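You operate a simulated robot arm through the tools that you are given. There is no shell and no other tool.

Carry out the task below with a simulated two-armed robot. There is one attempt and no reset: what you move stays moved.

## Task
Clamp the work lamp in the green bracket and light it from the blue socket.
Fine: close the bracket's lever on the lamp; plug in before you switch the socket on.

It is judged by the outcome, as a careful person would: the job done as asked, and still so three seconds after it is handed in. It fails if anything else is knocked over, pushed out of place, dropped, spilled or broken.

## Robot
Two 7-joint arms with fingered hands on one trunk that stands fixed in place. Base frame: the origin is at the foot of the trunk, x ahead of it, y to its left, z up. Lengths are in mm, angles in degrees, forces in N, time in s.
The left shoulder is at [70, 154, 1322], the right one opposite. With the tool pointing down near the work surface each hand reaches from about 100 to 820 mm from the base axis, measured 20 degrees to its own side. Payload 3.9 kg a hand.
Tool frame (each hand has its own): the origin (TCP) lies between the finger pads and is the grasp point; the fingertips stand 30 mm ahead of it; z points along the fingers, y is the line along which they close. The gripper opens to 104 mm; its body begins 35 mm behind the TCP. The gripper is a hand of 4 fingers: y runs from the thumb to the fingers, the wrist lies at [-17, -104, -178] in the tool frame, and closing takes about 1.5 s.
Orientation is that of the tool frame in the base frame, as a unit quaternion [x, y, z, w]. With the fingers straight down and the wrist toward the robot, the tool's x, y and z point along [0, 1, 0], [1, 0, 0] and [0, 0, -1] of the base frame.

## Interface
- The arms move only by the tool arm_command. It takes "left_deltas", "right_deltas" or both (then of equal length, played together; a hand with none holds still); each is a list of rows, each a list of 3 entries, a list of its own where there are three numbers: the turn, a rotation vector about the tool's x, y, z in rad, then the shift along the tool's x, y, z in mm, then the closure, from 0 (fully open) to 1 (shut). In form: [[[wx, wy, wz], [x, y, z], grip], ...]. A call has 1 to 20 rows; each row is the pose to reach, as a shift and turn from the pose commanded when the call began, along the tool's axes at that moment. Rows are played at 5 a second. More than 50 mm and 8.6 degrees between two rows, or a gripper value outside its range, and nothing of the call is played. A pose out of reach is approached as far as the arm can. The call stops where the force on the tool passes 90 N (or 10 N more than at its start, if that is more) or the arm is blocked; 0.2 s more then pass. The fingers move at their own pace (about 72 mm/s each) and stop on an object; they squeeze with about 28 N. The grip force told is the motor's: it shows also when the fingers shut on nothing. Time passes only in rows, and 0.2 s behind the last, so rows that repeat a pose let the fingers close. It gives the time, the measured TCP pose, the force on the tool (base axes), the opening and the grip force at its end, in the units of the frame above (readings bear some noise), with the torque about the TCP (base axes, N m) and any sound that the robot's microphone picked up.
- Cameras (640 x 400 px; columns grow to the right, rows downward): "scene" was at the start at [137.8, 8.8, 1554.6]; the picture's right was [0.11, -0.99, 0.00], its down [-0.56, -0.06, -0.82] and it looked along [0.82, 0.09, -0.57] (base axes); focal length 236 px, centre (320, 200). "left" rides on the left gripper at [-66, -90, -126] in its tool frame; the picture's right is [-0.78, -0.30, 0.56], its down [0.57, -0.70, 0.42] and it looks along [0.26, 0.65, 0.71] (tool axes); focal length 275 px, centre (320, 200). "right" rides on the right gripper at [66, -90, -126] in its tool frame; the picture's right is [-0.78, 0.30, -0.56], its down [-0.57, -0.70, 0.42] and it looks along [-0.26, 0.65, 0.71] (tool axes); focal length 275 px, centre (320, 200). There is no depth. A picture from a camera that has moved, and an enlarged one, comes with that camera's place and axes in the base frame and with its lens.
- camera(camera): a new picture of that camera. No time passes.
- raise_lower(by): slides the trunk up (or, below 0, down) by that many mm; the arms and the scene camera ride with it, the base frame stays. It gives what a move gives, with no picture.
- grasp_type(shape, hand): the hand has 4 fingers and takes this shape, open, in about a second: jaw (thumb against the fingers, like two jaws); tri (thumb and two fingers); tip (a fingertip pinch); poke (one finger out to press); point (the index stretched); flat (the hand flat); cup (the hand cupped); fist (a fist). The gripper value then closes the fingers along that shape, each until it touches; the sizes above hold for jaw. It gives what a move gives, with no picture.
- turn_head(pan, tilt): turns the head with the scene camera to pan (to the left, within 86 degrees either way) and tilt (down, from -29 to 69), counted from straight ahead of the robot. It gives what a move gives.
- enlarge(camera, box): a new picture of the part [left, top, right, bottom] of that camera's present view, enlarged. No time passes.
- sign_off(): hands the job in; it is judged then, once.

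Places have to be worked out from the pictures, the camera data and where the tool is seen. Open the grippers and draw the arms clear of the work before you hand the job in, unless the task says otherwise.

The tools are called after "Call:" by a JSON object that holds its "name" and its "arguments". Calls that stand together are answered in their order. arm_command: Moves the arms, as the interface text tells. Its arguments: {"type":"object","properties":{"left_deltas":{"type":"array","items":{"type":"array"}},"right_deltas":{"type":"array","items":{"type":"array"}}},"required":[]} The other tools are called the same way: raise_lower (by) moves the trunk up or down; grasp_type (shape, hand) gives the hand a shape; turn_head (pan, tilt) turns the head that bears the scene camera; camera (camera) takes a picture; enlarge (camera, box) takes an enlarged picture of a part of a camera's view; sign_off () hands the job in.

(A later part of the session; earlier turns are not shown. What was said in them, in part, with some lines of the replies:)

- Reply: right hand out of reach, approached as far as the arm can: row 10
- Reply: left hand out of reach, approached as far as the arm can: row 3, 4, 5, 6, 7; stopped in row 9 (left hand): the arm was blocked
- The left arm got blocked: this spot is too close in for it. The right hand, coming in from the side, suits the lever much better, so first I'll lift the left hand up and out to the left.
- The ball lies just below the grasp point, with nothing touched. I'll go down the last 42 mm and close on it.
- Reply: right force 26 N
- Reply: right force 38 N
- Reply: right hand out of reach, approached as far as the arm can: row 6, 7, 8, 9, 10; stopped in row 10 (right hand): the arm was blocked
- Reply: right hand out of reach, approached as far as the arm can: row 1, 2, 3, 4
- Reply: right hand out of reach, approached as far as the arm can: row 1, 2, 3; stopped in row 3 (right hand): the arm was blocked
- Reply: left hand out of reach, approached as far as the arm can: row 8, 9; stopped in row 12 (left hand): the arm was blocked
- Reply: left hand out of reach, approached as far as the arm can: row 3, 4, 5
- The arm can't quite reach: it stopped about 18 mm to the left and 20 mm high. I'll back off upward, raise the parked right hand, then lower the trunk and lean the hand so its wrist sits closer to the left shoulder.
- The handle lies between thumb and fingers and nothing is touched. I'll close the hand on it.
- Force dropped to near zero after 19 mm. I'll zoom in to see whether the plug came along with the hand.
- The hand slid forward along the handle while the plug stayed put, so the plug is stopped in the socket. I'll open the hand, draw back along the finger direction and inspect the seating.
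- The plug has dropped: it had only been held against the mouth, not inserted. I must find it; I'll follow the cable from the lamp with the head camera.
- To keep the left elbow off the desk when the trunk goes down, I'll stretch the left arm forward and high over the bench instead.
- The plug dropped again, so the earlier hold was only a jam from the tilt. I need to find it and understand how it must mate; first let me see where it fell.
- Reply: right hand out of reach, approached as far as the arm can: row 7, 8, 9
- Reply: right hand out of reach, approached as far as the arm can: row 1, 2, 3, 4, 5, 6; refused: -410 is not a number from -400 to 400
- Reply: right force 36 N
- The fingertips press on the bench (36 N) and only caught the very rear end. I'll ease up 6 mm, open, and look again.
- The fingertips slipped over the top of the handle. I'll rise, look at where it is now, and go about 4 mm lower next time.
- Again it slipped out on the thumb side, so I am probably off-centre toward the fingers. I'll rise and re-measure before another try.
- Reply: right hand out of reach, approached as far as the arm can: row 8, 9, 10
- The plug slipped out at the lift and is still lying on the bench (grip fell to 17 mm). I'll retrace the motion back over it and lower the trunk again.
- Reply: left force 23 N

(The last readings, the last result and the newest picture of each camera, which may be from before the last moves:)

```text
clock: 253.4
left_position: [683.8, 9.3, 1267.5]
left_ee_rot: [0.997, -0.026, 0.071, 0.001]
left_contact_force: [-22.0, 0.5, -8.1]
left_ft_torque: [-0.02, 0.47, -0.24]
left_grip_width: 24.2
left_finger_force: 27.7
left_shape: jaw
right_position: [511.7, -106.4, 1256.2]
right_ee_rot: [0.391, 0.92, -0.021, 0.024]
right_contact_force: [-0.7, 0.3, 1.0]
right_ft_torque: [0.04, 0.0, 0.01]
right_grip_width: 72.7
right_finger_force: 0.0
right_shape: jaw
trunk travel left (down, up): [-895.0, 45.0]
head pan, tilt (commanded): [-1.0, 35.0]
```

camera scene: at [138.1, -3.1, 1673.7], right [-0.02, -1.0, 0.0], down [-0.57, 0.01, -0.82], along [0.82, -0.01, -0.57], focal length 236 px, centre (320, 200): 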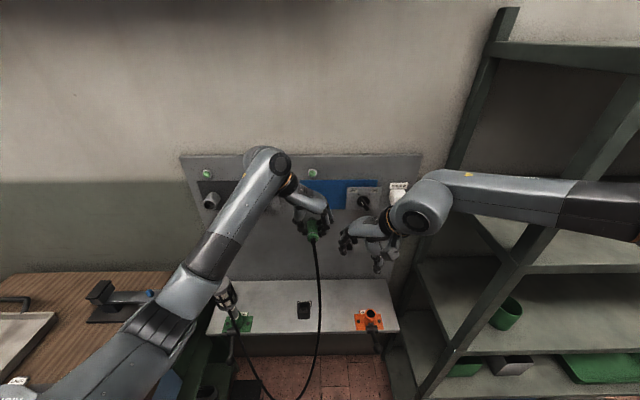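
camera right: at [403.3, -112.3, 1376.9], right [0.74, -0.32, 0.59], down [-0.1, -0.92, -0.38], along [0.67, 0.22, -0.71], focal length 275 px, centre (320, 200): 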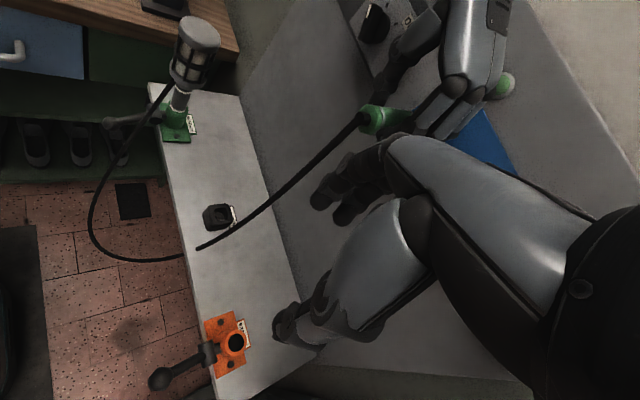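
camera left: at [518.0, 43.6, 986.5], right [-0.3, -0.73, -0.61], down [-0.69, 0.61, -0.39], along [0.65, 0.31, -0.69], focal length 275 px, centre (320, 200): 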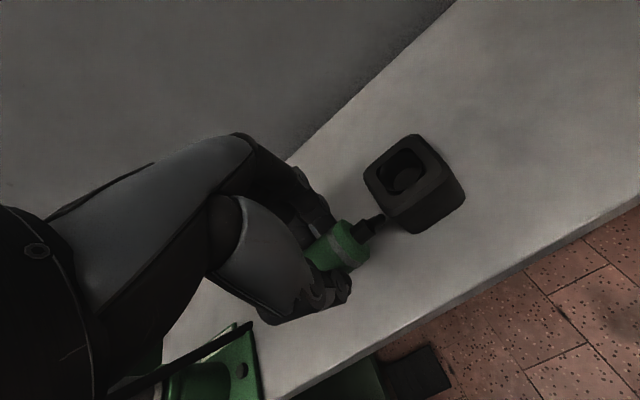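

22 N now. I'll look, then ease back to test whether the socket holds it.

Call:
{"name": "enlarge", "arguments": {"camera": "scene", "box": [300, 185, 326, 211]}}

Call:
{"name": "arm_command", "arguments": {"left_deltas": [[[0, 0, 0], [-4, 0.2, -0.6], 1], [[0, 0, 0], [-8, 0.4, -1.2], 1], [[0, 0, 0], [-8, 0.4, -1.2], 1]]}}

Call:
{"name": "enlarge", "arguments": {"camera": "scene", "box": [300, 185, 326, 211]}}

```text
15.38 times, centred on (313, 198) of scene
camera zoom: at [131.4, -3.0, 1674.3], right [-0.02, -1.0, 0.0], down [-0.57, 0.01, -0.82], along [0.82, -0.01, -0.57], focal length 3631 px, centre (428, 231)
```

zoom: 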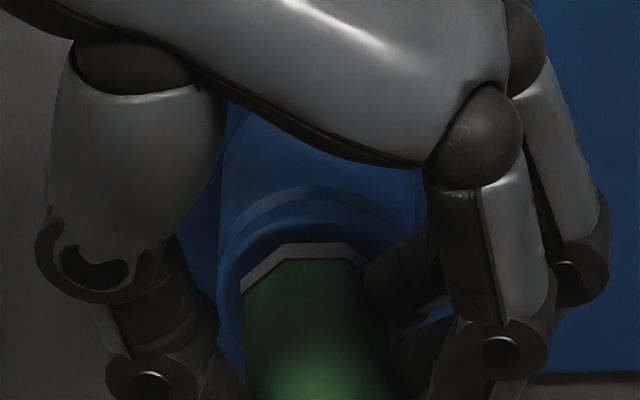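

```text
clock: 254.2
left_position: [682.6, 8.2, 1267.0]
left_ee_rot: [0.997, -0.024, 0.073, 0.002]
left_contact_force: [2.2, -0.6, 3.7]
left_ft_torque: [-0.07, -0.14, -0.02]
left_grip_width: 24.3
left_finger_force: 28.3
left_shape: jaw
right_position: [516.5, -106.1, 1253.8]
right_ee_rot: [0.391, 0.92, -0.021, 0.023]
right_contact_force: [-0.3, 0.1, -0.2]
right_ft_torque: [0.01, 0.0, 0.0]
right_grip_width: 72.7
right_finger_force: 0.2
right_shape: jaw
trunk travel left (down, up): [-895.0, 45.0]
head pan, tilt (commanded): [-1.0, 35.0]
```

```text
15.38 times, centred on (313, 198) of scene
camera zoom: at [138.4, -3.6, 1673.9], right [-0.02, -1.0, 0.0], down [-0.57, 0.01, -0.82], along [0.82, -0.01, -0.57], focal length 3631 px, centre (428, 231)
```

zoom: 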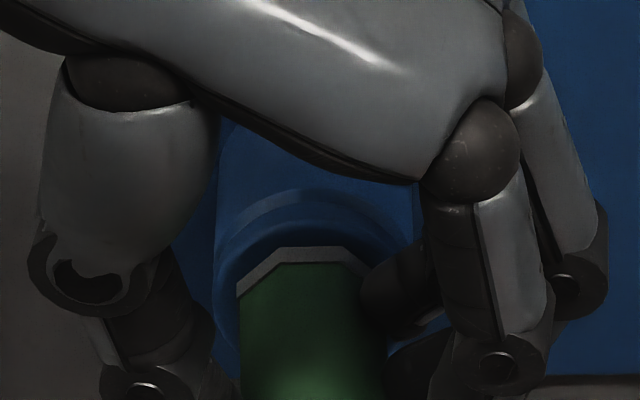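

At a commanded pull-back the force has turned to +2 N and the plug hasn't moved. I'll pull another 4 mm to measure the retention.

Call:
{"name": "arm_command", "arguments": {"left_deltas": [[[0, 0, 0], [-2, 0.1, -0.3], 1], [[0, 0, 0], [-4, 0.2, -0.6], 1], [[0, 0, 0], [-4, 0.2, -0.6], 1]]}}

Call:
{"name": "enlarge", "arguments": {"camera": "scene", "box": [300, 185, 326, 211]}}

```text
clock: 255.0
left_position: [675.9, 10.1, 1264.3]
left_ee_rot: [0.997, -0.025, 0.071, 0.001]
left_contact_force: [-0.2, 0.0, -0.4]
left_ft_torque: [-0.01, 0.01, 0.0]
left_grip_width: 23.9
left_finger_force: 28.2
left_shape: jaw
right_position: [514.9, -106.0, 1253.7]
right_ee_rot: [0.391, 0.92, -0.021, 0.023]
right_contact_force: [-1.2, -0.2, -0.6]
right_ft_torque: [0.01, 0.01, 0.02]
right_grip_width: 72.5
right_finger_force: 0.0
right_shape: jaw
trunk travel left (down, up): [-895.0, 45.0]
head pan, tilt (commanded): [-1.0, 35.0]
```

```text
15.38 times, centred on (313, 198) of scene
camera zoom: at [136.2, -2.9, 1673.8], right [-0.02, -1.0, 0.0], down [-0.57, 0.01, -0.82], along [0.82, -0.01, -0.57], focal length 3631 px, centre (428, 231)
```

zoom: 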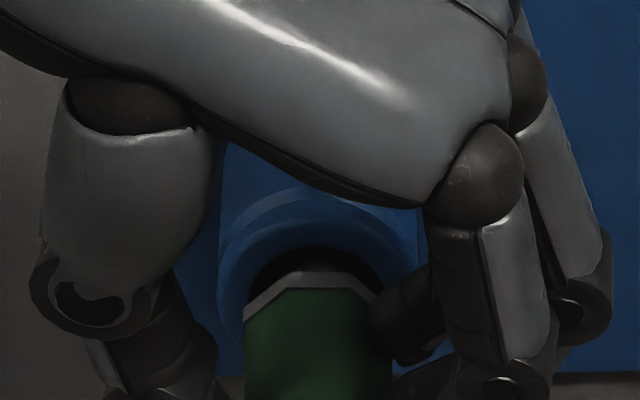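

It popped out at only a few newtons, so there is a snug fit but the plug was still riding about 1.5–2 mm low. I'll raise it 1.8 mm, push in again, and then release very gradually while keeping the fingers around it as a cage.

Call:
{"name": "arm_command", "arguments": {"left_deltas": [[[0, 0, 0], [-1.7, 0, -2.1], 1], [[0, 0, 0], [0.3, 0, -1.8], 1], [[0, 0, 0], [2.3, -0.1, -1.5], 1], [[0, 0, 0], [4.3, -0.2, -1.2], 1], [[0, 0, 0], [6.3, -0.3, -0.9], 1], [[0, 0, 0], [6.3, -0.3, -0.9], 1]]}}

Call:
{"name": "enlarge", "arguments": {"camera": "scene", "box": [300, 185, 326, 211]}}

```text
clock: 256.4
left_position: [681.9, 8.8, 1267.1]
left_ee_rot: [0.997, -0.025, 0.072, 0.002]
left_contact_force: [-5.0, 0.3, -0.7]
left_ft_torque: [0.02, 0.15, 0.01]
left_grip_width: 24.0
left_finger_force: 27.6
left_shape: jaw
right_position: [516.1, -106.0, 1255.4]
right_ee_rot: [0.391, 0.92, -0.022, 0.022]
right_contact_force: [-0.3, -0.2, 0.5]
right_ft_torque: [-0.02, 0.01, 0.02]
right_grip_width: 72.5
right_finger_force: 0.0
right_shape: jaw
trunk travel left (down, up): [-895.0, 45.0]
head pan, tilt (commanded): [-1.0, 35.0]
```

```text
15.38 times, centred on (313, 198) of scene
camera zoom: at [136.7, -3.1, 1673.9], right [-0.02, -1.0, 0.0], down [-0.57, 0.01, -0.82], along [0.82, -0.01, -0.57], focal length 3631 px, centre (428, 231)
```

zoom: 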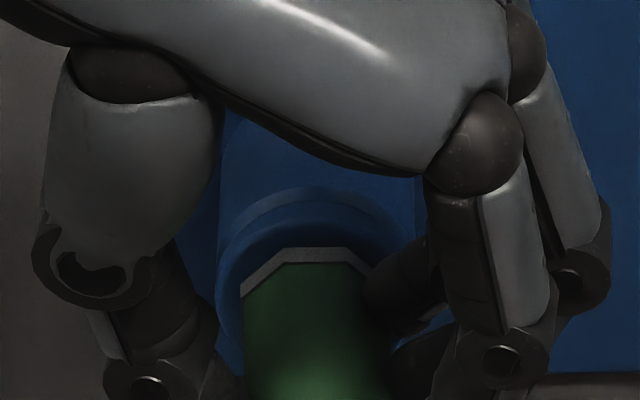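

Inserting smoothly with 5 N. I'll press to the hard stop once more.

Call:
{"name": "arm_command", "arguments": {"left_deltas": [[[0, 0, 0], [2, -0.1, 0.3], 1], [[0, 0, 0], [4, -0.2, 0.6], 1], [[0, 0, 0], [6, -0.3, 0.9], 1], [[0, 0, 0], [6, -0.3, 0.9], 1]]}}

Call:
{"name": "enlarge", "arguments": {"camera": "scene", "box": [300, 185, 326, 211]}}

```text
clock: 257.4
left_position: [683.0, 10.1, 1268.2]
left_ee_rot: [0.997, -0.026, 0.071, 0.001]
left_contact_force: [-21.6, 1.4, -10.6]
left_ft_torque: [0.0, 0.5, -0.23]
left_grip_width: 24.3
left_finger_force: 27.7
left_shape: jaw
right_position: [512.2, -105.9, 1255.1]
right_ee_rot: [0.391, 0.92, -0.021, 0.024]
right_contact_force: [0.9, -0.2, 0.8]
right_ft_torque: [0.0, -0.01, -0.04]
right_grip_width: 72.4
right_finger_force: 0.0
right_shape: jaw
trunk travel left (down, up): [-895.0, 45.0]
head pan, tilt (commanded): [-1.0, 35.0]
```

```text
15.38 times, centred on (313, 198) of scene
camera zoom: at [132.4, -2.7, 1674.1], right [-0.02, -1.0, 0.0], down [-0.57, 0.01, -0.82], along [0.82, -0.01, -0.57], focal length 3631 px, centre (428, 231)
```

zoom: 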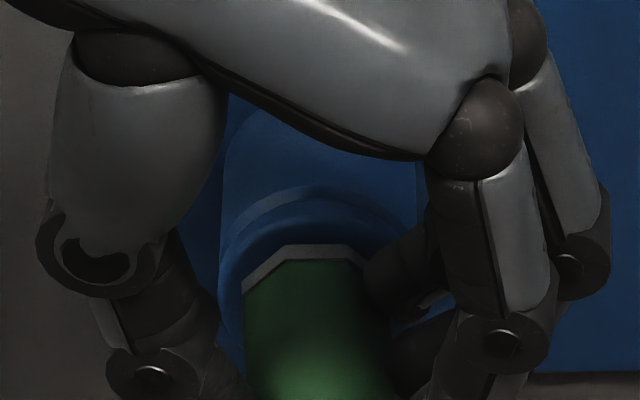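

It is at the stop, but I am pushing up against the socket by 10 N. I'll take off that vertical load and most of the push before the trial release.

Call:
{"name": "arm_command", "arguments": {"left_deltas": [[[0, 0, 0], [-1.5, 0, 1.2], 1], [[0, 0, 0], [-3.5, 0.1, 1.9], 1], [[0, 0, 0], [-3.5, 0.1, 1.9], 1]]}}

Call:
{"name": "arm_command", "arguments": {"left_deltas": [[[0, 0, 0], [0, 0, 0], 0.775], [[0, 0, 0], [0, 0, 0], 0.76], [[0, 0, 0], [0, 0, 0], 0.75], [[0, 0, 0], [0, 0, 0], 0.745], [[0, 0, 0], [0, 0, 0], 0.745]]}}

Call:
{"name": "enlarge", "arguments": {"camera": "scene", "box": [292, 180, 332, 225]}}

```text
clock: 258.2
left_position: [682.4, 10.2, 1268.2]
left_ee_rot: [0.997, -0.025, 0.073, 0.002]
left_contact_force: [-9.7, 0.8, 0.1]
left_ft_torque: [0.01, 0.2, -0.12]
left_grip_width: 24.2
left_finger_force: 27.9
left_shape: jaw
right_position: [513.2, -105.4, 1254.5]
right_ee_rot: [0.391, 0.92, -0.021, 0.024]
right_contact_force: [0.0, -0.7, -1.0]
right_ft_torque: [0.03, -0.01, 0.0]
right_grip_width: 72.6
right_finger_force: 0.0
right_shape: jaw
trunk travel left (down, up): [-895.0, 45.0]
head pan, tilt (commanded): [-1.0, 35.0]
```

```text
clock: 259.4
left_position: [685.5, 7.9, 1264.7]
left_ee_rot: [0.997, -0.026, 0.071, 0.0]
left_contact_force: [-0.3, -0.3, 0.9]
left_ft_torque: [-0.02, -0.01, 0.01]
left_grip_width: 26.8
left_finger_force: 0.1
left_shape: jaw
right_position: [516.7, -105.8, 1254.4]
right_ee_rot: [0.391, 0.92, -0.021, 0.022]
right_contact_force: [-0.1, -0.4, -0.1]
right_ft_torque: [-0.01, 0.02, 0.01]
right_grip_width: 72.5
right_finger_force: 0.0
right_shape: jaw
trunk travel left (down, up): [-895.0, 45.0]
head pan, tilt (commanded): [-1.0, 35.0]
```

```text
8.89 times, centred on (312, 202) of scene
camera zoom: at [138.6, -3.2, 1673.7], right [-0.02, -1.0, 0.0], down [-0.57, 0.01, -0.82], along [0.82, -0.01, -0.57], focal length 2098 px, centre (391, 178)
```

zoom: 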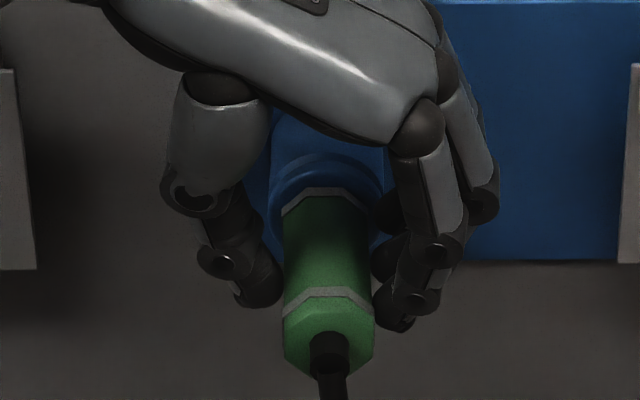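

The fingers are off it (no force) and the plug stays straight in the socket. I'll open a little more and watch for any sag.

Call:
{"name": "arm_command", "arguments": {"left_deltas": [[[0, 0, 0], [0, 0, 0], 0.73], [[0, 0, 0], [0, 0, 0], 0.72], [[0, 0, 0], [0, 0, 0], 0.71], [[0, 0, 0], [0, 0, 0], 0.7], [[0, 0, 0], [0, 0, 0], 0.7], [[0, 0, 0], [0, 0, 0], 0.7]]}}

Call:
{"name": "enlarge", "arguments": {"camera": "scene", "box": [292, 180, 332, 225]}}

```text
clock: 260.8
left_position: [685.6, 8.8, 1265.2]
left_ee_rot: [0.997, -0.025, 0.071, 0.002]
left_contact_force: [0.9, 0.3, 0.1]
left_ft_torque: [-0.02, -0.03, 0.03]
left_grip_width: 30.9
left_finger_force: 0.2
left_shape: jaw
right_position: [517.8, -105.7, 1254.8]
right_ee_rot: [0.39, 0.92, -0.021, 0.022]
right_contact_force: [0.6, -0.1, 0.0]
right_ft_torque: [0.01, 0.02, 0.01]
right_grip_width: 72.6
right_finger_force: 0.1
right_shape: jaw
trunk travel left (down, up): [-895.0, 45.0]
head pan, tilt (commanded): [-1.0, 35.0]
```

```text
8.89 times, centred on (312, 202) of scene
camera zoom: at [138.1, -3.1, 1673.8], right [-0.02, -1.0, 0.0], down [-0.57, 0.01, -0.82], along [0.82, -0.01, -0.57], focal length 2098 px, centre (391, 178)
```

zoom: 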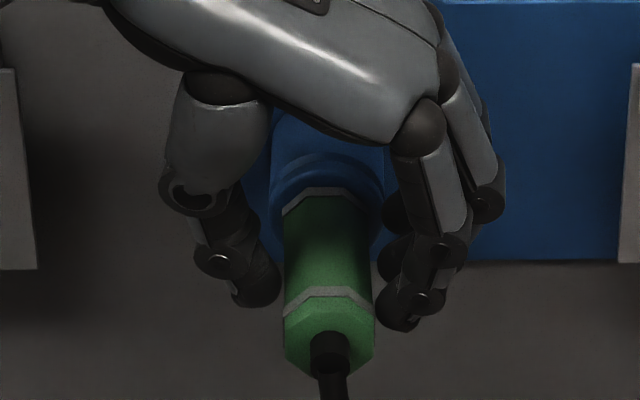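

The plug stays put unaided. I'll open the hand wide and lift it straight up off the plug.

Call:
{"name": "arm_command", "arguments": {"left_deltas": [[[0, 0, 0], [0, 0, 0], 0.6], [[0, 0, 0], [0, 0, 0], 0.45], [[0, 0, 0], [0, 0, 0], 0.35], [[0, 0, 0], [0, 0, 0], 0.35], [[0, 0, 0], [0, 0, -10], 0.35], [[0, 0, 0], [0, 0, -25], 0.35], [[0, 0, 0], [0, 0, -45], 0.35], [[0, 0, 0], [-5, 0, -70], 0.35], [[0, 0, 0], [-15, 0, -100], 0.35], [[0, 0, 0], [-15, 0, -100], 0.35]]}}

Call:
{"name": "enlarge", "arguments": {"camera": "scene", "box": [285, 170, 345, 230]}}

Call:
{"name": "camera", "arguments": {"camera": "scene"}}

```text
clock: 263.0
left_position: [656.4, 10.1, 1361.4]
left_ee_rot: [0.997, -0.026, 0.071, 0.0]
left_contact_force: [-0.1, 0.7, 0.3]
left_ft_torque: [0.01, -0.01, 0.01]
left_grip_width: 67.0
left_finger_force: 0.1
left_shape: jaw
right_position: [516.8, -105.6, 1253.0]
right_ee_rot: [0.391, 0.92, -0.022, 0.022]
right_contact_force: [-0.9, -0.4, -0.2]
right_ft_torque: [0.01, -0.02, -0.01]
right_grip_width: 72.5
right_finger_force: 0.1
right_shape: jaw
trunk travel left (down, up): [-895.0, 45.0]
head pan, tilt (commanded): [-1.0, 35.0]
```

```text
6.67 times, centred on (315, 200) of scene
camera zoom: at [138.2, -3.1, 1673.7], right [-0.02, -1.0, 0.0], down [-0.57, 0.01, -0.82], along [0.82, -0.01, -0.57], focal length 1573 px, centre (353, 200)
```

zoom: 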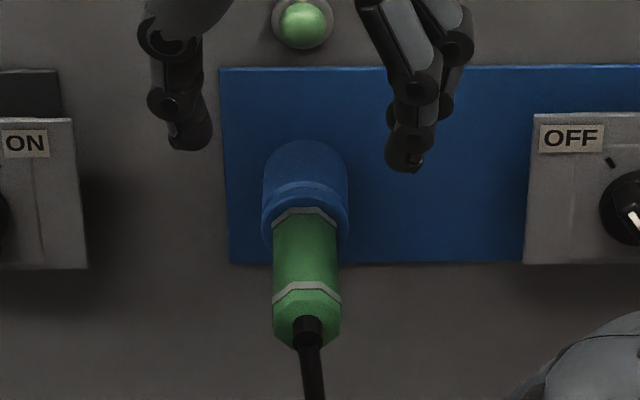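

```text
taken
camera scene: at [138.2, -3.1, 1673.7], right [-0.02, -1.0, 0.0], down [-0.57, 0.01, -0.82], along [0.82, -0.01, -0.57], focal length 236 px, centre (320, 200)
```

scene: 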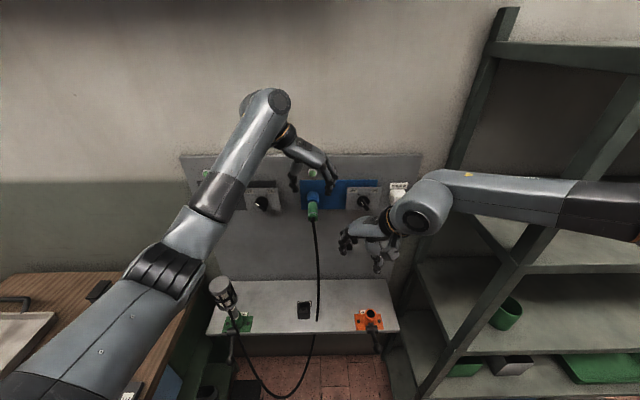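

The plug sits straight and unaided in the blue socket. Next comes the switch; I'll zoom in on the knob to measure it.

Call:
{"name": "enlarge", "arguments": {"camera": "scene", "box": [340, 178, 390, 218]}}

Call:
{"name": "camera", "arguments": {"camera": "right"}}

Call:
{"name": "camera", "arguments": {"camera": "left"}}

```text
10.00 times, centred on (365, 198) of scene
camera zoom: at [138.2, -3.1, 1673.7], right [-0.02, -1.0, 0.0], down [-0.57, 0.01, -0.82], along [0.82, -0.01, -0.57], focal length 2360 px, centre (-130, 220)
```

zoom: 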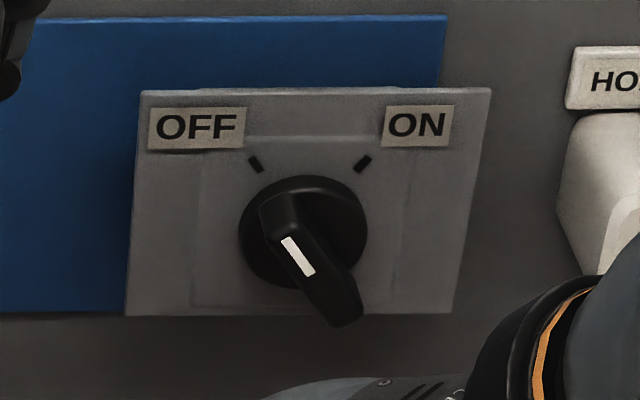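

```text
taken
camera right: at [403.3, -112.3, 1376.9], right [0.74, -0.32, 0.59], down [-0.1, -0.92, -0.38], along [0.67, 0.22, -0.71], focal length 275 px, centre (320, 200)
```

right: 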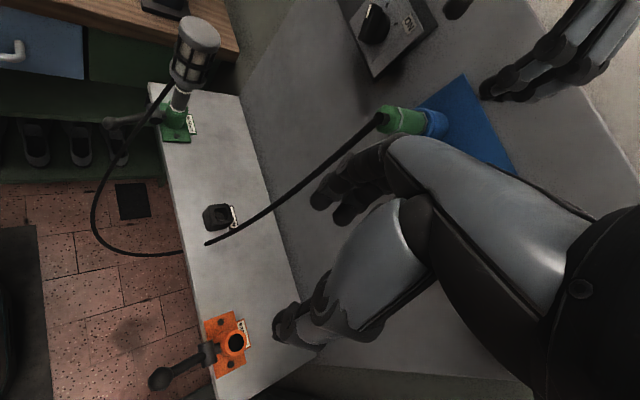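

```text
taken
camera left: at [577.9, 102.9, 1477.3], right [-0.67, 0.33, -0.66], down [0.66, 0.67, -0.34], along [0.33, -0.67, -0.67], focal length 275 px, centre (320, 200)
```

left: 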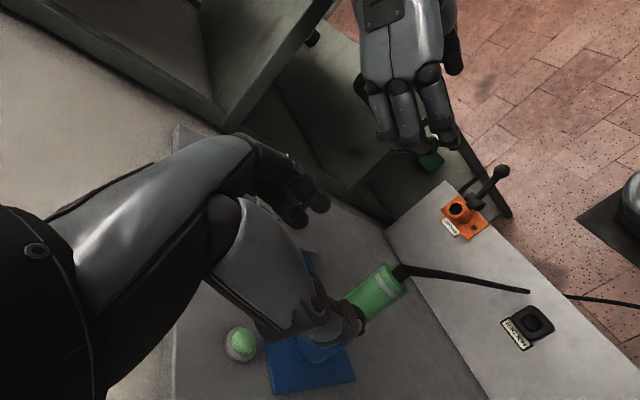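

The knob's bar stands about 20 mm proud, centred near (750, -152, 1240), pointing to OFF. I'll draw the left hand back and bring the closed right hand, fingers forward-down, up to the left of the knob.

Call:
{"name": "arm_command", "arguments": {"left_deltas": [[[0, 0, 0], [-15.2, -18, -6], 0.2], [[0, 0, 0], [-30.5, -36, -11.9], 0], [[0, 0, 0], [-45.7, -53.9, -17.9], 0], [[0, 0, 0], [-61, -71.9, -23.8], 0], [[0, 0, 0], [-76.2, -89.9, -29.8], 0], [[0, 0, 0], [-91.4, -107.9, -35.7], 0], [[0, 0, 0], [-106.7, -125.8, -41.7], 0], [[0, 0, 0], [-121.9, -143.8, -47.6], 0], [[0, 0, 0], [-121.9, -143.8, -47.6], 0]], "right_deltas": [[[-0.044, -0.087, -0.093], [0, 0, 0], 0.6], [[-0.089, -0.174, -0.185], [0, 0, 0], 1], [[-0.133, -0.261, -0.278], [0, 0, 0], 1], [[-0.177, -0.348, -0.371], [0, 0, 0], 1], [[-0.222, -0.435, -0.464], [0, 0, 0], 1], [[-0.266, -0.523, -0.556], [0, 0, 0], 1], [[-0.311, -0.61, -0.649], [0, 0, 0], 1], [[-0.3549, -0.6967, -0.7416], [0, 0, 0], 1], [[-0.3549, -0.6967, -0.7416], [0, 0, 0], 1]]}}

Call:
{"name": "camera", "arguments": {"camera": "scene"}}

Call:
{"name": "camera", "arguments": {"camera": "right"}}

```text
clock: 265.0
left_position: [535.8, 157.8, 1392.7]
left_ee_rot: [0.997, -0.027, 0.071, 0.001]
left_contact_force: [-0.9, 0.3, 0.5]
left_ft_torque: [0.04, -0.02, 0.03]
left_grip_width: 103.7
left_finger_force: 0.1
left_shape: jaw
right_position: [517.1, -108.7, 1254.6]
right_ee_rot: [0.001, 0.924, 0.0, 0.383]
right_contact_force: [0.4, 0.1, -0.3]
right_ft_torque: [0.0, -0.01, 0.04]
right_grip_width: 0.0
right_finger_force: 27.7
right_shape: jaw
right hand out of reach, approached as far as the arm can: row 1, 2, 3
trunk travel left (down, up): [-895.0, 45.0]
head pan, tilt (commanded): [-1.0, 35.0]
```

```text
taken
camera scene: at [138.1, -6.9, 1673.7], right [-0.02, -1.0, 0.0], down [-0.57, 0.01, -0.82], along [0.82, -0.01, -0.57], focal length 236 px, centre (320, 200)
```

scene: 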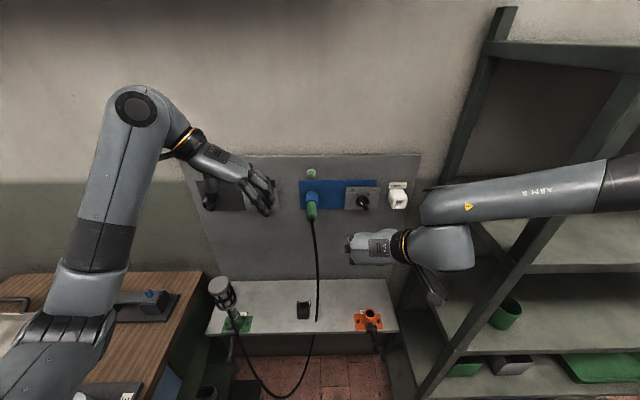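

```text
taken
camera right: at [381.3, -198.0, 1295.1], right [0.15, 0.3, 0.94], down [0.7, -0.7, 0.1], along [0.69, 0.65, -0.32], focal length 275 px, centre (320, 200)
```

right: 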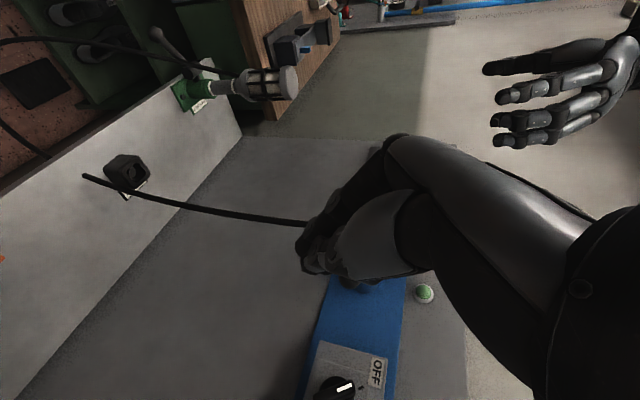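

The right hand is in the right orientation, though the trunk shows a slight lean, so I'll check it while moving forward to the staging point left of the knob.

Call:
{"name": "arm_command", "arguments": {"right_deltas": [[[0, 0, 0], [-25.5, -3.5, 18.4], 1], [[0, 0, 0], [-50.9, -7, 36.8], 1], [[0, 0, 0], [-76.4, -10.5, 55.1], 1], [[0, 0, 0], [-101.8, -14, 73.5], 1], [[0, 0, 0], [-101.8, -14, 73.5], 1]]}}

Call:
{"name": "camera", "arguments": {"camera": "scene"}}

Call:
{"name": "enlarge", "arguments": {"camera": "scene", "box": [310, 170, 410, 250]}}

Call:
{"name": "camera", "arguments": {"camera": "right"}}

```text
clock: 266.2
left_position: [536.8, 161.7, 1391.1]
left_ee_rot: [0.997, -0.025, 0.071, 0.002]
left_contact_force: [0.8, -0.4, 0.6]
left_ft_torque: [-0.02, 0.01, 0.01]
left_grip_width: 103.9
left_finger_force: 0.1
left_shape: jaw
right_position: [640.0, -117.3, 1274.1]
right_ee_rot: [-0.001, 0.924, -0.001, 0.383]
right_contact_force: [0.3, -0.3, 0.3]
right_ft_torque: [0.02, -0.02, 0.0]
right_grip_width: 0.0
right_finger_force: 28.1
right_shape: jaw
trunk travel left (down, up): [-895.0, 45.0]
head pan, tilt (commanded): [-1.0, 35.0]
```

```text
taken
camera scene: at [137.9, -2.0, 1673.8], right [-0.02, -1.0, 0.0], down [-0.57, 0.01, -0.82], along [0.82, -0.01, -0.57], focal length 236 px, centre (320, 200)
```

scene: 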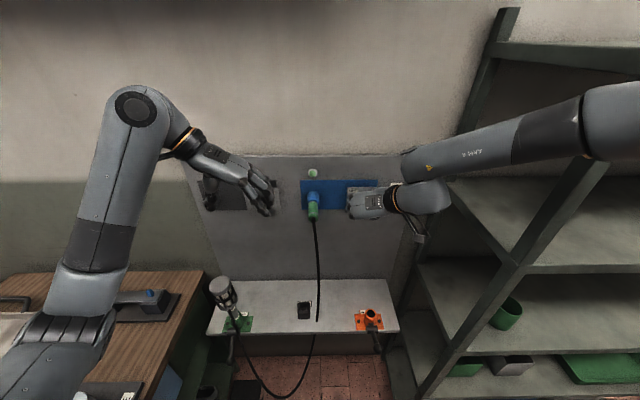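

```text
5.00 times, centred on (360, 210) of scene
camera zoom: at [137.9, -2.0, 1673.8], right [-0.02, -1.0, 0.0], down [-0.57, 0.01, -0.82], along [0.82, -0.01, -0.57], focal length 1180 px, centre (120, 150)
```

zoom: 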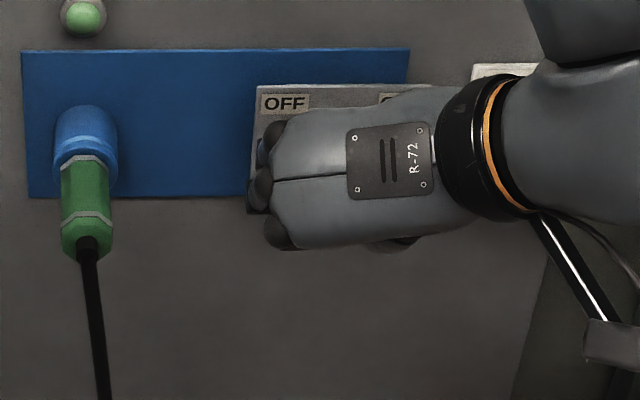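

```text
taken
camera right: at [504.5, -207.0, 1315.3], right [0.15, 0.3, 0.94], down [0.71, -0.7, 0.11], along [0.69, 0.65, -0.32], focal length 275 px, centre (320, 200)
```

right: 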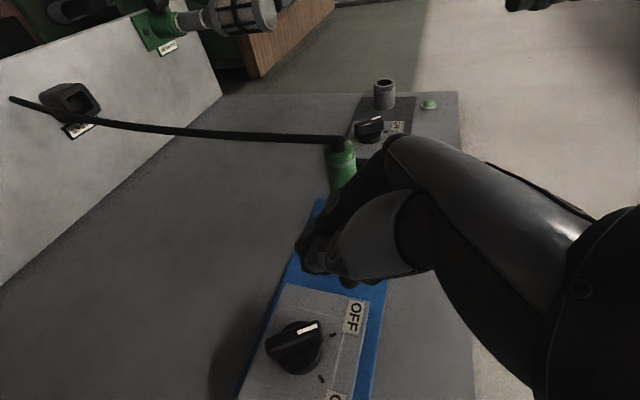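

The right camera now shows the knob beautifully: pointer end near (728, -133, 1257), knob centre (748, -151, 1240). I'll move in just left of the pointer end, without touching.

Call:
{"name": "arm_command", "arguments": {"right_deltas": [[[0, 0, 0], [-6, -1.5, 13], 1], [[0, 0, 0], [-13, -2.5, 24], 1], [[0, 0, 0], [-20, -3.5, 34], 1], [[0, 0, 0], [-27, -4, 41], 1], [[0, 0, 0], [-27, -4, 41], 1]]}}

Call:
{"name": "camera", "arguments": {"camera": "right"}}

Call:
{"name": "enlarge", "arguments": {"camera": "right", "box": [250, 210, 390, 370]}}

```text
clock: 267.4
left_position: [538.4, 160.7, 1391.4]
left_ee_rot: [0.997, -0.025, 0.07, 0.002]
left_contact_force: [0.1, 0.0, 0.2]
left_ft_torque: [0.02, 0.0, -0.01]
left_grip_width: 103.6
left_finger_force: 0.1
left_shape: jaw
right_position: [689.3, -124.1, 1264.3]
right_ee_rot: [0.0, 0.924, 0.0, 0.383]
right_contact_force: [0.5, 0.4, 1.0]
right_ft_torque: [-0.01, 0.01, -0.02]
right_grip_width: 0.0
right_finger_force: 28.0
right_shape: jaw
trunk travel left (down, up): [-895.0, 45.0]
head pan, tilt (commanded): [-1.0, 35.0]
```

```text
taken
camera right: at [553.1, -212.0, 1305.9], right [0.15, 0.3, 0.94], down [0.7, -0.7, 0.11], along [0.69, 0.65, -0.32], focal length 275 px, centre (320, 200)
```

right: 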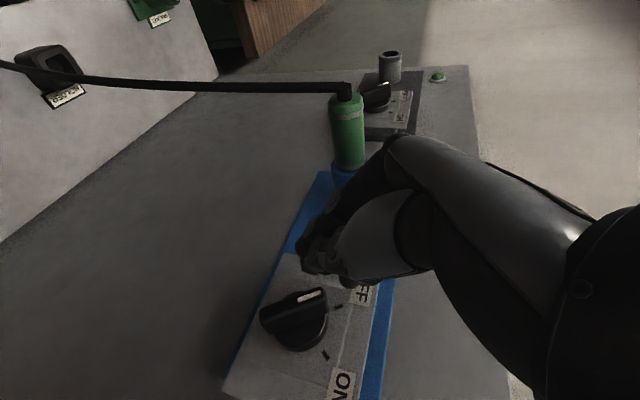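

```text
2.50 times, centred on (320, 290) of right
camera zoom: at [553.1, -212.0, 1305.9], right [0.15, 0.3, 0.94], down [0.7, -0.7, 0.11], along [0.69, 0.65, -0.32], focal length 688 px, centre (320, -25)
```

zoom: 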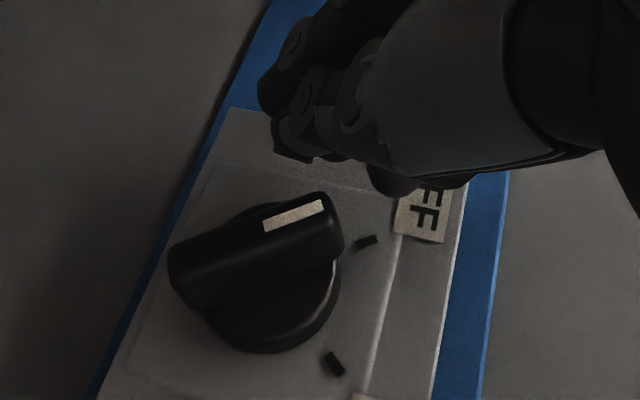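

I'm just above-left of the pointer. I'll raise 6 mm so only the front finger meets the pointer half, then push it to the right in small steps.

Call:
{"name": "arm_command", "arguments": {"right_deltas": [[[0, 0, 0], [-4.2, 0, -4.2], 1], [[0, 0, 0], [-4.2, -5, -4.2], 1], [[0, 0, 0], [-4.2, -10, -4.2], 1], [[0, 0, 0], [-4.2, -14, -4.2], 1], [[0, 0, 0], [-4.2, -14, -4.2], 1]]}}

Call:
{"name": "enlarge", "arguments": {"camera": "right", "box": [250, 210, 390, 370]}}

```text
clock: 268.6
left_position: [535.8, 161.4, 1391.7]
left_ee_rot: [0.997, -0.025, 0.072, 0.002]
left_contact_force: [0.4, -0.2, -1.0]
left_ft_torque: [0.0, -0.01, -0.02]
left_grip_width: 103.7
left_finger_force: 0.0
left_shape: jaw
right_position: [688.3, -137.2, 1271.9]
right_ee_rot: [0.0, 0.924, 0.0, 0.382]
right_contact_force: [-1.7, 2.3, 1.8]
right_ft_torque: [0.0, -0.02, 0.06]
right_grip_width: 0.4
right_finger_force: 28.6
right_shape: jaw
trunk travel left (down, up): [-895.0, 45.0]
head pan, tilt (commanded): [-1.0, 35.0]
```

```text
2.50 times, centred on (320, 290) of right
camera zoom: at [552.4, -225.5, 1312.5], right [0.15, 0.3, 0.94], down [0.71, -0.7, 0.11], along [0.69, 0.65, -0.32], focal length 688 px, centre (320, -25)
```

zoom: 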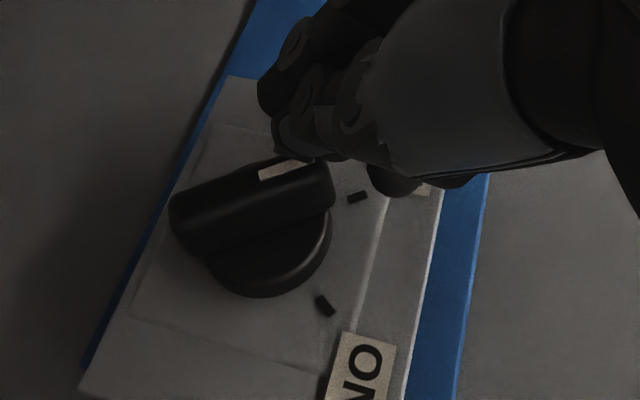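

Light contact on the pointer half. I'll keep pushing right in small steps and watch the knob turn.

Call:
{"name": "arm_command", "arguments": {"right_deltas": [[[0, 0, 0], [0, -3, 0], 1], [[0, 0, 0], [0, -6, 0], 1], [[0, 0, 0], [0, -9, 0], 1], [[0, 0, 0], [0, -9, 0], 1]]}}

Call:
{"name": "enlarge", "arguments": {"camera": "right", "box": [250, 210, 390, 370]}}

```text
clock: 269.6
left_position: [535.5, 160.2, 1392.0]
left_ee_rot: [0.997, -0.025, 0.071, 0.001]
left_contact_force: [1.0, -0.8, -0.2]
left_ft_torque: [0.0, 0.0, -0.02]
left_grip_width: 103.8
left_finger_force: 0.0
left_shape: jaw
right_position: [687.3, -146.8, 1269.3]
right_ee_rot: [0.0, 0.924, -0.001, 0.383]
right_contact_force: [-1.5, -1.7, 0.4]
right_ft_torque: [-0.02, 0.02, -0.02]
right_grip_width: 0.0
right_finger_force: 28.0
right_shape: jaw
trunk travel left (down, up): [-895.0, 45.0]
head pan, tilt (commanded): [-1.0, 35.0]
```

```text
2.50 times, centred on (320, 290) of right
camera zoom: at [552.3, -236.6, 1311.6], right [0.15, 0.3, 0.94], down [0.7, -0.7, 0.11], along [0.69, 0.65, -0.32], focal length 688 px, centre (320, -25)
```

zoom: 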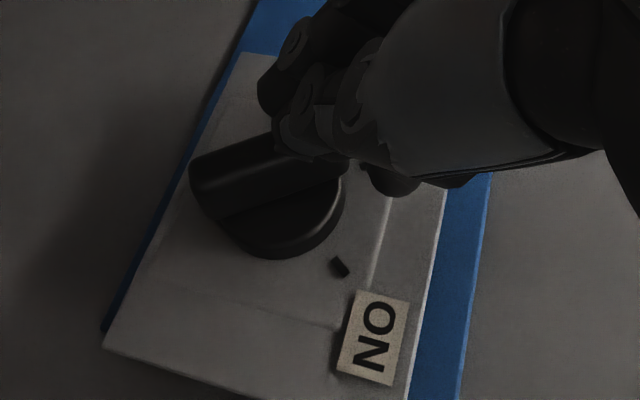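

The finger is sliding in front of the bar without turning it, so I need to be deeper. I'll back off to the left, go 10 mm further in, and push again.

Call:
{"name": "arm_command", "arguments": {"right_deltas": [[[0, 0, 0], [0, 8, 0], 1], [[0, 0, 0], [0, 20, 0], 1], [[0, 0, 0], [-3.5, 22, 3.5], 1], [[0, 0, 0], [-7.1, 22, 7.1], 1], [[0, 0, 0], [-7.1, 22, 7.1], 1]]}}

Call:
{"name": "enlarge", "arguments": {"camera": "right", "box": [250, 210, 390, 370]}}

```text
clock: 270.8
left_position: [537.1, 160.9, 1392.4]
left_ee_rot: [0.997, -0.025, 0.071, 0.002]
left_contact_force: [-0.1, 0.1, 0.2]
left_ft_torque: [0.01, 0.0, 0.01]
left_grip_width: 103.7
left_finger_force: 0.0
left_shape: jaw
right_position: [697.9, -122.9, 1270.4]
right_ee_rot: [0.0, 0.924, -0.001, 0.383]
right_contact_force: [-1.4, 1.5, 0.6]
right_ft_torque: [0.0, 0.04, 0.01]
right_grip_width: 0.1
right_finger_force: 27.4
right_shape: jaw
trunk travel left (down, up): [-895.0, 45.0]
head pan, tilt (commanded): [-1.0, 35.0]
```

```text
2.50 times, centred on (320, 290) of right
camera zoom: at [562.7, -212.9, 1312.0], right [0.15, 0.3, 0.94], down [0.7, -0.7, 0.11], along [0.69, 0.65, -0.32], focal length 688 px, centre (320, -25)
```

zoom: 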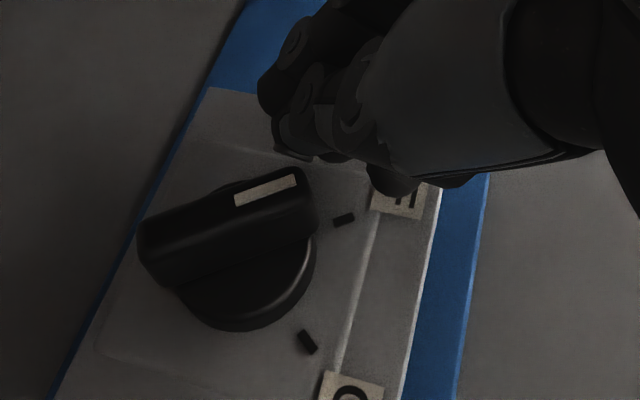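

Now I'll push right again from this depth in small steps.

Call:
{"name": "arm_command", "arguments": {"right_deltas": [[[0, 0, 0], [0, -4, 0], 1], [[0, 0, 0], [0, -8, 0], 1], [[0, 0, 0], [0, -12, 0], 1], [[0, 0, 0], [0, -16, 0], 1], [[0, 0, 0], [0, -16, 0], 1]]}}

Call:
{"name": "enlarge", "arguments": {"camera": "right", "box": [250, 210, 390, 370]}}

```text
clock: 272.0
left_position: [537.1, 162.5, 1391.1]
left_ee_rot: [0.997, -0.025, 0.072, 0.002]
left_contact_force: [-0.4, 0.8, -0.6]
left_ft_torque: [0.01, -0.02, 0.03]
left_grip_width: 103.7
left_finger_force: 0.1
left_shape: jaw
right_position: [698.0, -140.5, 1270.9]
right_ee_rot: [0.0, 0.923, -0.002, 0.384]
right_contact_force: [-0.8, 0.6, 0.9]
right_ft_torque: [0.05, 0.05, 0.02]
right_grip_width: 0.0
right_finger_force: 27.4
right_shape: jaw
trunk travel left (down, up): [-895.0, 45.0]
head pan, tilt (commanded): [-1.0, 35.0]
```

```text
2.50 times, centred on (320, 290) of right
camera zoom: at [562.7, -228.6, 1311.9], right [0.15, 0.3, 0.94], down [0.7, -0.7, 0.11], along [0.69, 0.65, -0.32], focal length 688 px, centre (320, -25)
```

zoom: 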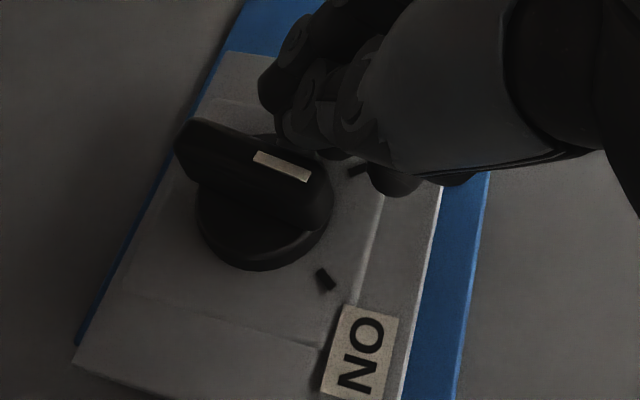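

The knob is turning nicely; the pointer is about half-way. I'll continue.

Call:
{"name": "arm_command", "arguments": {"right_deltas": [[[0, 0, 0], [0, -4, 0], 1], [[0, 0, 0], [0, -8, 0], 1], [[0, 0, 0], [0, -12, 0], 1], [[0, 0, 0], [0, -12, 0], 1]]}}

Call:
{"name": "enlarge", "arguments": {"camera": "right", "box": [250, 210, 390, 370]}}

```text
clock: 273.0
left_position: [533.6, 163.1, 1392.1]
left_ee_rot: [0.997, -0.025, 0.072, 0.003]
left_contact_force: [-0.4, -0.6, -0.2]
left_ft_torque: [0.01, 0.0, 0.0]
left_grip_width: 103.6
left_finger_force: 0.0
left_shape: jaw
right_position: [696.6, -149.7, 1272.9]
right_ee_rot: [-0.001, 0.924, -0.002, 0.383]
right_contact_force: [-7.4, 6.8, 3.9]
right_ft_torque: [0.1, 0.03, 0.14]
right_grip_width: 0.0
right_finger_force: 28.0
right_shape: jaw
trunk travel left (down, up): [-895.0, 45.0]
head pan, tilt (commanded): [-1.0, 35.0]
```

```text
2.50 times, centred on (320, 290) of right
camera zoom: at [560.4, -238.6, 1313.5], right [0.15, 0.3, 0.94], down [0.7, -0.7, 0.11], along [0.69, 0.65, -0.32], focal length 688 px, centre (320, -25)
```

zoom: 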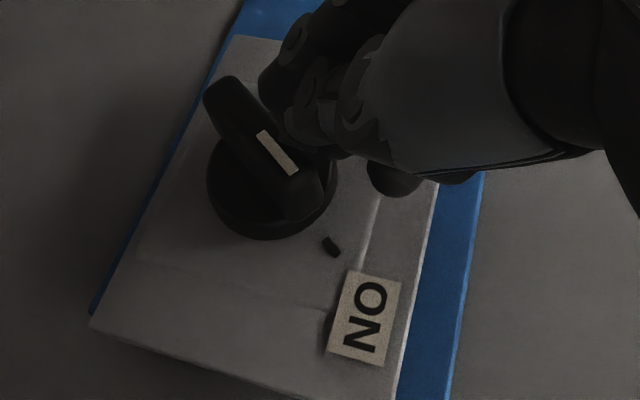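

The pointer now lines up with the ON tick. I'll look whether the lamp and indicator are lit.

Call:
{"name": "camera", "arguments": {"camera": "scene"}}

Call:
{"name": "enlarge", "arguments": {"camera": "scene", "box": [200, 260, 280, 350]}}

Call:
{"name": "camera", "arguments": {"camera": "right"}}

```text
taken
camera scene: at [134.5, 0.5, 1674.1], right [-0.02, -1.0, 0.0], down [-0.57, 0.01, -0.82], along [0.82, -0.02, -0.57], focal length 236 px, centre (320, 200)
```

scene: 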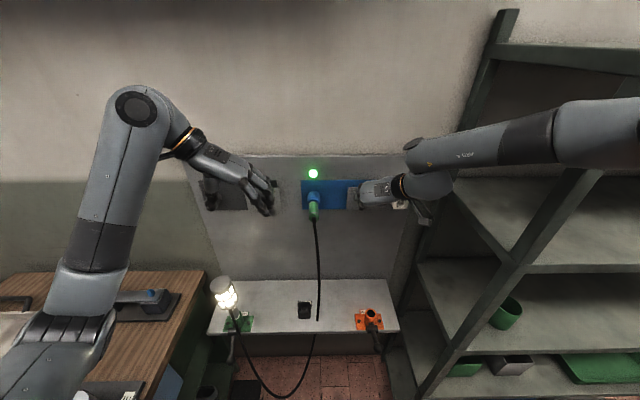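

```text
4.44 times, centred on (240, 305) of scene
camera zoom: at [134.5, 0.5, 1674.1], right [-0.02, -1.0, 0.0], down [-0.57, 0.01, -0.82], along [0.82, -0.02, -0.57], focal length 1049 px, centre (676, -267)
```

zoom: 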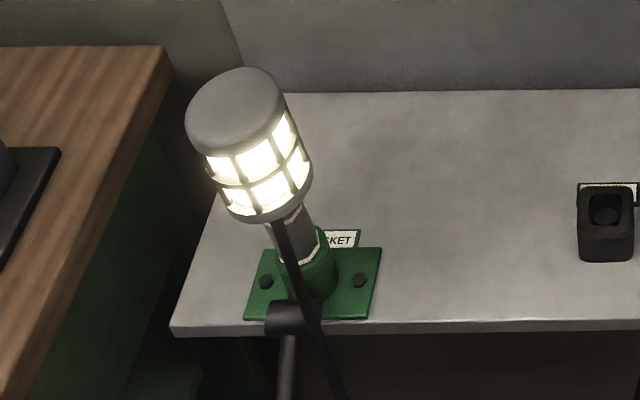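

```text
taken
camera right: at [560.4, -238.6, 1313.5], right [0.15, 0.3, 0.94], down [0.7, -0.7, 0.11], along [0.69, 0.65, -0.32], focal length 275 px, centre (320, 200)
```

right: 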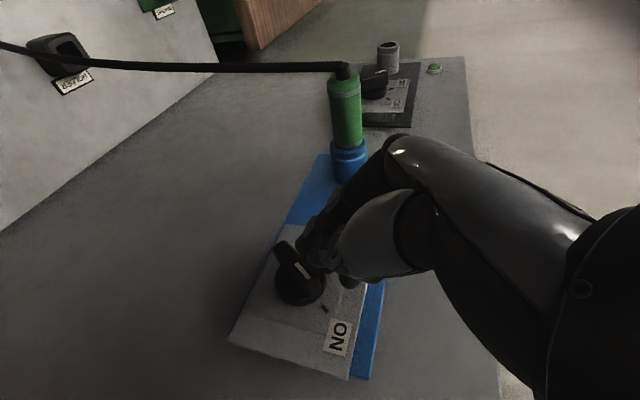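

The lamp is lit and the blue socket's indicator glows green. I'll ease the right hand off the knob: a little to the left, then straight back.

Call:
{"name": "arm_command", "arguments": {"right_deltas": [[[0, 0, 0], [0, 5, 0], 1], [[0, 0, 0], [2, 9, -2], 1], [[0, 0, 0], [15, 10, -15], 1], [[0, 0, 0], [35, 10, -35], 1], [[0, 0, 0], [60, 10, -60], 1], [[0, 0, 0], [75, 10, -80], 1], [[0, 0, 0], [75, 10, -80], 1]]}}

Call:
{"name": "camera", "arguments": {"camera": "scene"}}

Call:
{"name": "enlarge", "arguments": {"camera": "scene", "box": [290, 165, 410, 245]}}

```text
clock: 274.6
left_position: [535.8, 161.2, 1391.7]
left_ee_rot: [0.997, -0.025, 0.07, 0.002]
left_contact_force: [-0.6, 0.2, 0.7]
left_ft_torque: [0.03, -0.02, 0.0]
left_grip_width: 104.0
left_finger_force: 0.0
left_shape: jaw
right_position: [588.2, -141.7, 1274.3]
right_ee_rot: [0.0, 0.924, -0.001, 0.383]
right_contact_force: [0.5, 0.9, -0.4]
right_ft_torque: [0.0, -0.01, -0.02]
right_grip_width: 0.2
right_finger_force: 27.9
right_shape: jaw
trunk travel left (down, up): [-895.0, 45.0]
head pan, tilt (commanded): [-1.0, 35.0]
```

```text
taken
camera scene: at [137.9, -2.6, 1673.8], right [-0.02, -1.0, 0.0], down [-0.57, 0.01, -0.82], along [0.82, -0.01, -0.57], focal length 236 px, centre (320, 200)
```

scene: 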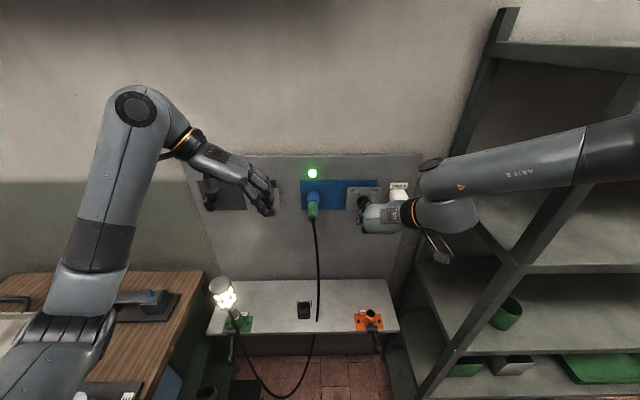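

```text
5.00 times, centred on (350, 205) of scene
camera zoom: at [137.9, -2.6, 1673.8], right [-0.02, -1.0, 0.0], down [-0.57, 0.01, -0.82], along [0.82, -0.01, -0.57], focal length 1180 px, centre (170, 175)
```

zoom: 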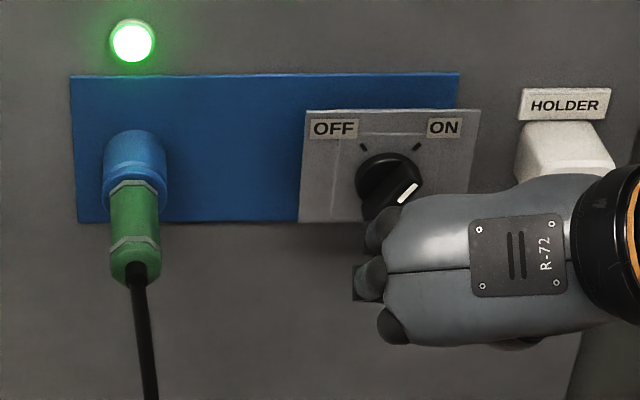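

Knob at ON, indicator lit, plug seated. I'll check the lamp, bracket and lever once more close up.

Call:
{"name": "turn_head", "arguments": {"pan": 25, "tilt": 45}}

Call:
{"name": "camera", "arguments": {"camera": "scene"}}

Call:
{"name": "enlarge", "arguments": {"camera": "scene", "box": [280, 170, 400, 300]}}

```text
clock: 275.5
left_position: [537.0, 160.0, 1392.3]
left_ee_rot: [0.997, -0.025, 0.07, 0.001]
left_contact_force: [0.0, 0.3, 0.2]
left_ft_torque: [-0.02, -0.04, -0.01]
left_grip_width: 103.7
left_finger_force: 0.1
left_shape: jaw
right_position: [588.4, -142.0, 1274.4]
right_ee_rot: [-0.001, 0.924, -0.001, 0.383]
right_contact_force: [0.2, 0.1, 0.0]
right_ft_torque: [0.0, 0.01, 0.0]
right_grip_width: 0.1
right_finger_force: 28.0
right_shape: jaw
trunk travel left (down, up): [-895.0, 45.0]
head pan, tilt (commanded): [25.0, 45.0]
```

```text
taken
camera scene: at [124.0, 32.9, 1658.9], right [0.42, -0.91, 0.0], down [-0.64, -0.3, -0.71], along [0.64, 0.3, -0.71], focal length 236 px, centre (320, 200)
```

scene: 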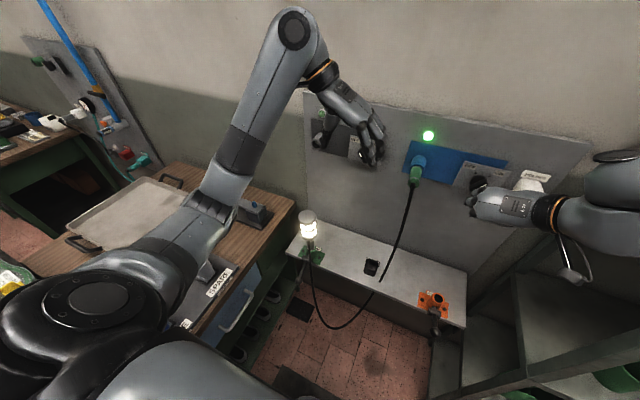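

```text
3.08 times, centred on (340, 235) of scene
camera zoom: at [124.0, 32.9, 1658.9], right [0.42, -0.91, 0.0], down [-0.64, -0.3, -0.71], along [0.64, 0.3, -0.71], focal length 726 px, centre (258, 92)
```

zoom: 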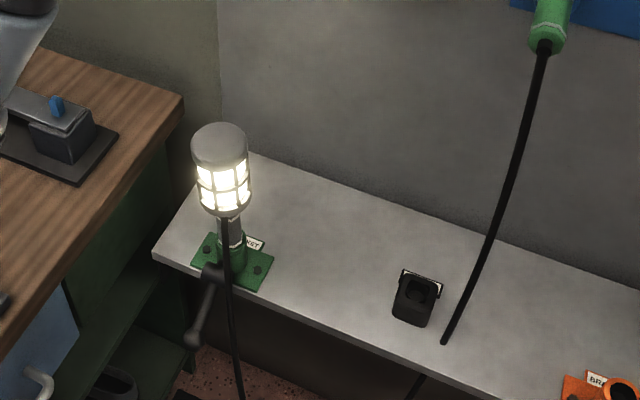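

Everything is as it should be: lamp lit and upright in the green bracket with the lever down. I'll open the right hand and draw both arms well clear.

Call:
{"name": "arm_command", "arguments": {"left_deltas": [[[0, 0, 0], [-10, -15, -8], 0], [[0, 0, 0], [-20, -30, -16], 0], [[0, 0, 0], [-30, -45, -25], 0], [[0, 0, 0], [-38, -58, -35], 0], [[0, 0, 0], [-38, -58, -35], 0]], "right_deltas": [[[0, 0, 0], [-9, 5, -31], 0.5], [[0, 0, 0], [-25, 10, -55], 0.2], [[0, 0, 0], [-45, 15, -80], 0], [[0, 0, 0], [-65, 20, -103], 0], [[0, 0, 0], [-65, 20, -103], 0]]}}

Call:
{"name": "turn_head", "arguments": {"pan": 0, "tilt": 40}}

Call:
{"name": "camera", "arguments": {"camera": "scene"}}

```text
clock: 276.7
left_position: [495.7, 222.6, 1420.6]
left_ee_rot: [0.997, -0.024, 0.071, 0.001]
left_contact_force: [-0.2, 0.2, -0.8]
left_ft_torque: [0.0, -0.01, 0.02]
left_grip_width: 103.6
left_finger_force: 0.0
left_shape: jaw
right_position: [573.5, -101.0, 1383.5]
right_ee_rot: [0.0, 0.923, 0.0, 0.384]
right_contact_force: [-0.8, 0.1, -0.1]
right_ft_torque: [0.0, 0.0, -0.01]
right_grip_width: 103.8
right_finger_force: 0.0
right_shape: jaw
right hand out of reach, approached as far as the arm can: row 3, 4, 5
trunk travel left (down, up): [-895.0, 45.0]
head pan, tilt (commanded): [25.0, 45.0]
```

```text
clock: 277.6
left_position: [497.7, 221.1, 1420.8]
left_ee_rot: [0.997, -0.025, 0.071, 0.0]
left_contact_force: [-0.4, -0.2, -0.1]
left_ft_torque: [-0.02, -0.02, 0.02]
left_grip_width: 103.7
left_finger_force: 0.0
left_shape: jaw
right_position: [574.5, -102.9, 1381.5]
right_ee_rot: [0.0, 0.924, 0.001, 0.383]
right_contact_force: [-0.3, 1.2, 0.1]
right_ft_torque: [-0.04, 0.01, 0.0]
right_grip_width: 103.9
right_finger_force: 0.0
right_shape: jaw
trunk travel left (down, up): [-895.0, 45.0]
head pan, tilt (commanded): [0.0, 40.0]
```

```text
taken
camera scene: at [135.2, -2.1, 1666.2], right [0.0, -1.0, 0.0], down [-0.64, 0.0, -0.77], along [0.77, 0.0, -0.64], focal length 236 px, centre (320, 200)
```

scene: 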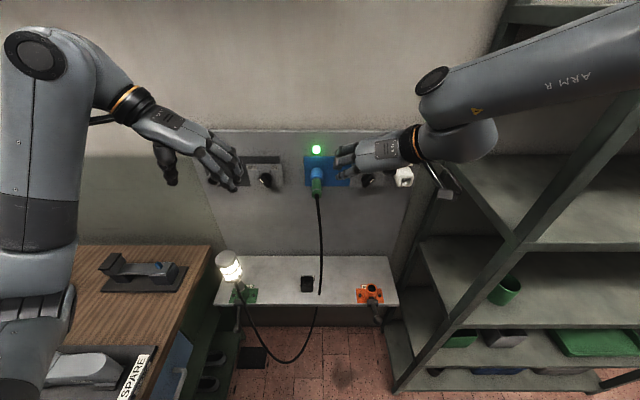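

Both arms are clear with hands open, the lamp is clamped and lit, the plug is seated and the switch is on. I'm handing the job in.

Call:
{"name": "sign_off", "arguments": {}}

```text
The job is handed in.
```

The work lamp is in the green bracket with the lever down, and it is lit from the blue socket. The plug went in first. I switched the knob to ON afterwards, and the socket's green indicator came on.

- **Dropped plug:** I dropped the plug twice before it seated, once onto the floor and once onto the bench. I picked it up each time, and it shows no visible damage. On the third insertion it stayed in the socket on its own.
- **Desk contact:** At one point the left elbow pressed against the edge of the desk while I was lowering the trunk. The desk and the things on it look unmoved in the later pictures.
- **Lever:** It went down to a firm stop and did not move further when I pressed with 38 N, so I took it as closed. I did not tug on the lamp to test the clamp.

Both hands are open and the arms are clear of the work.
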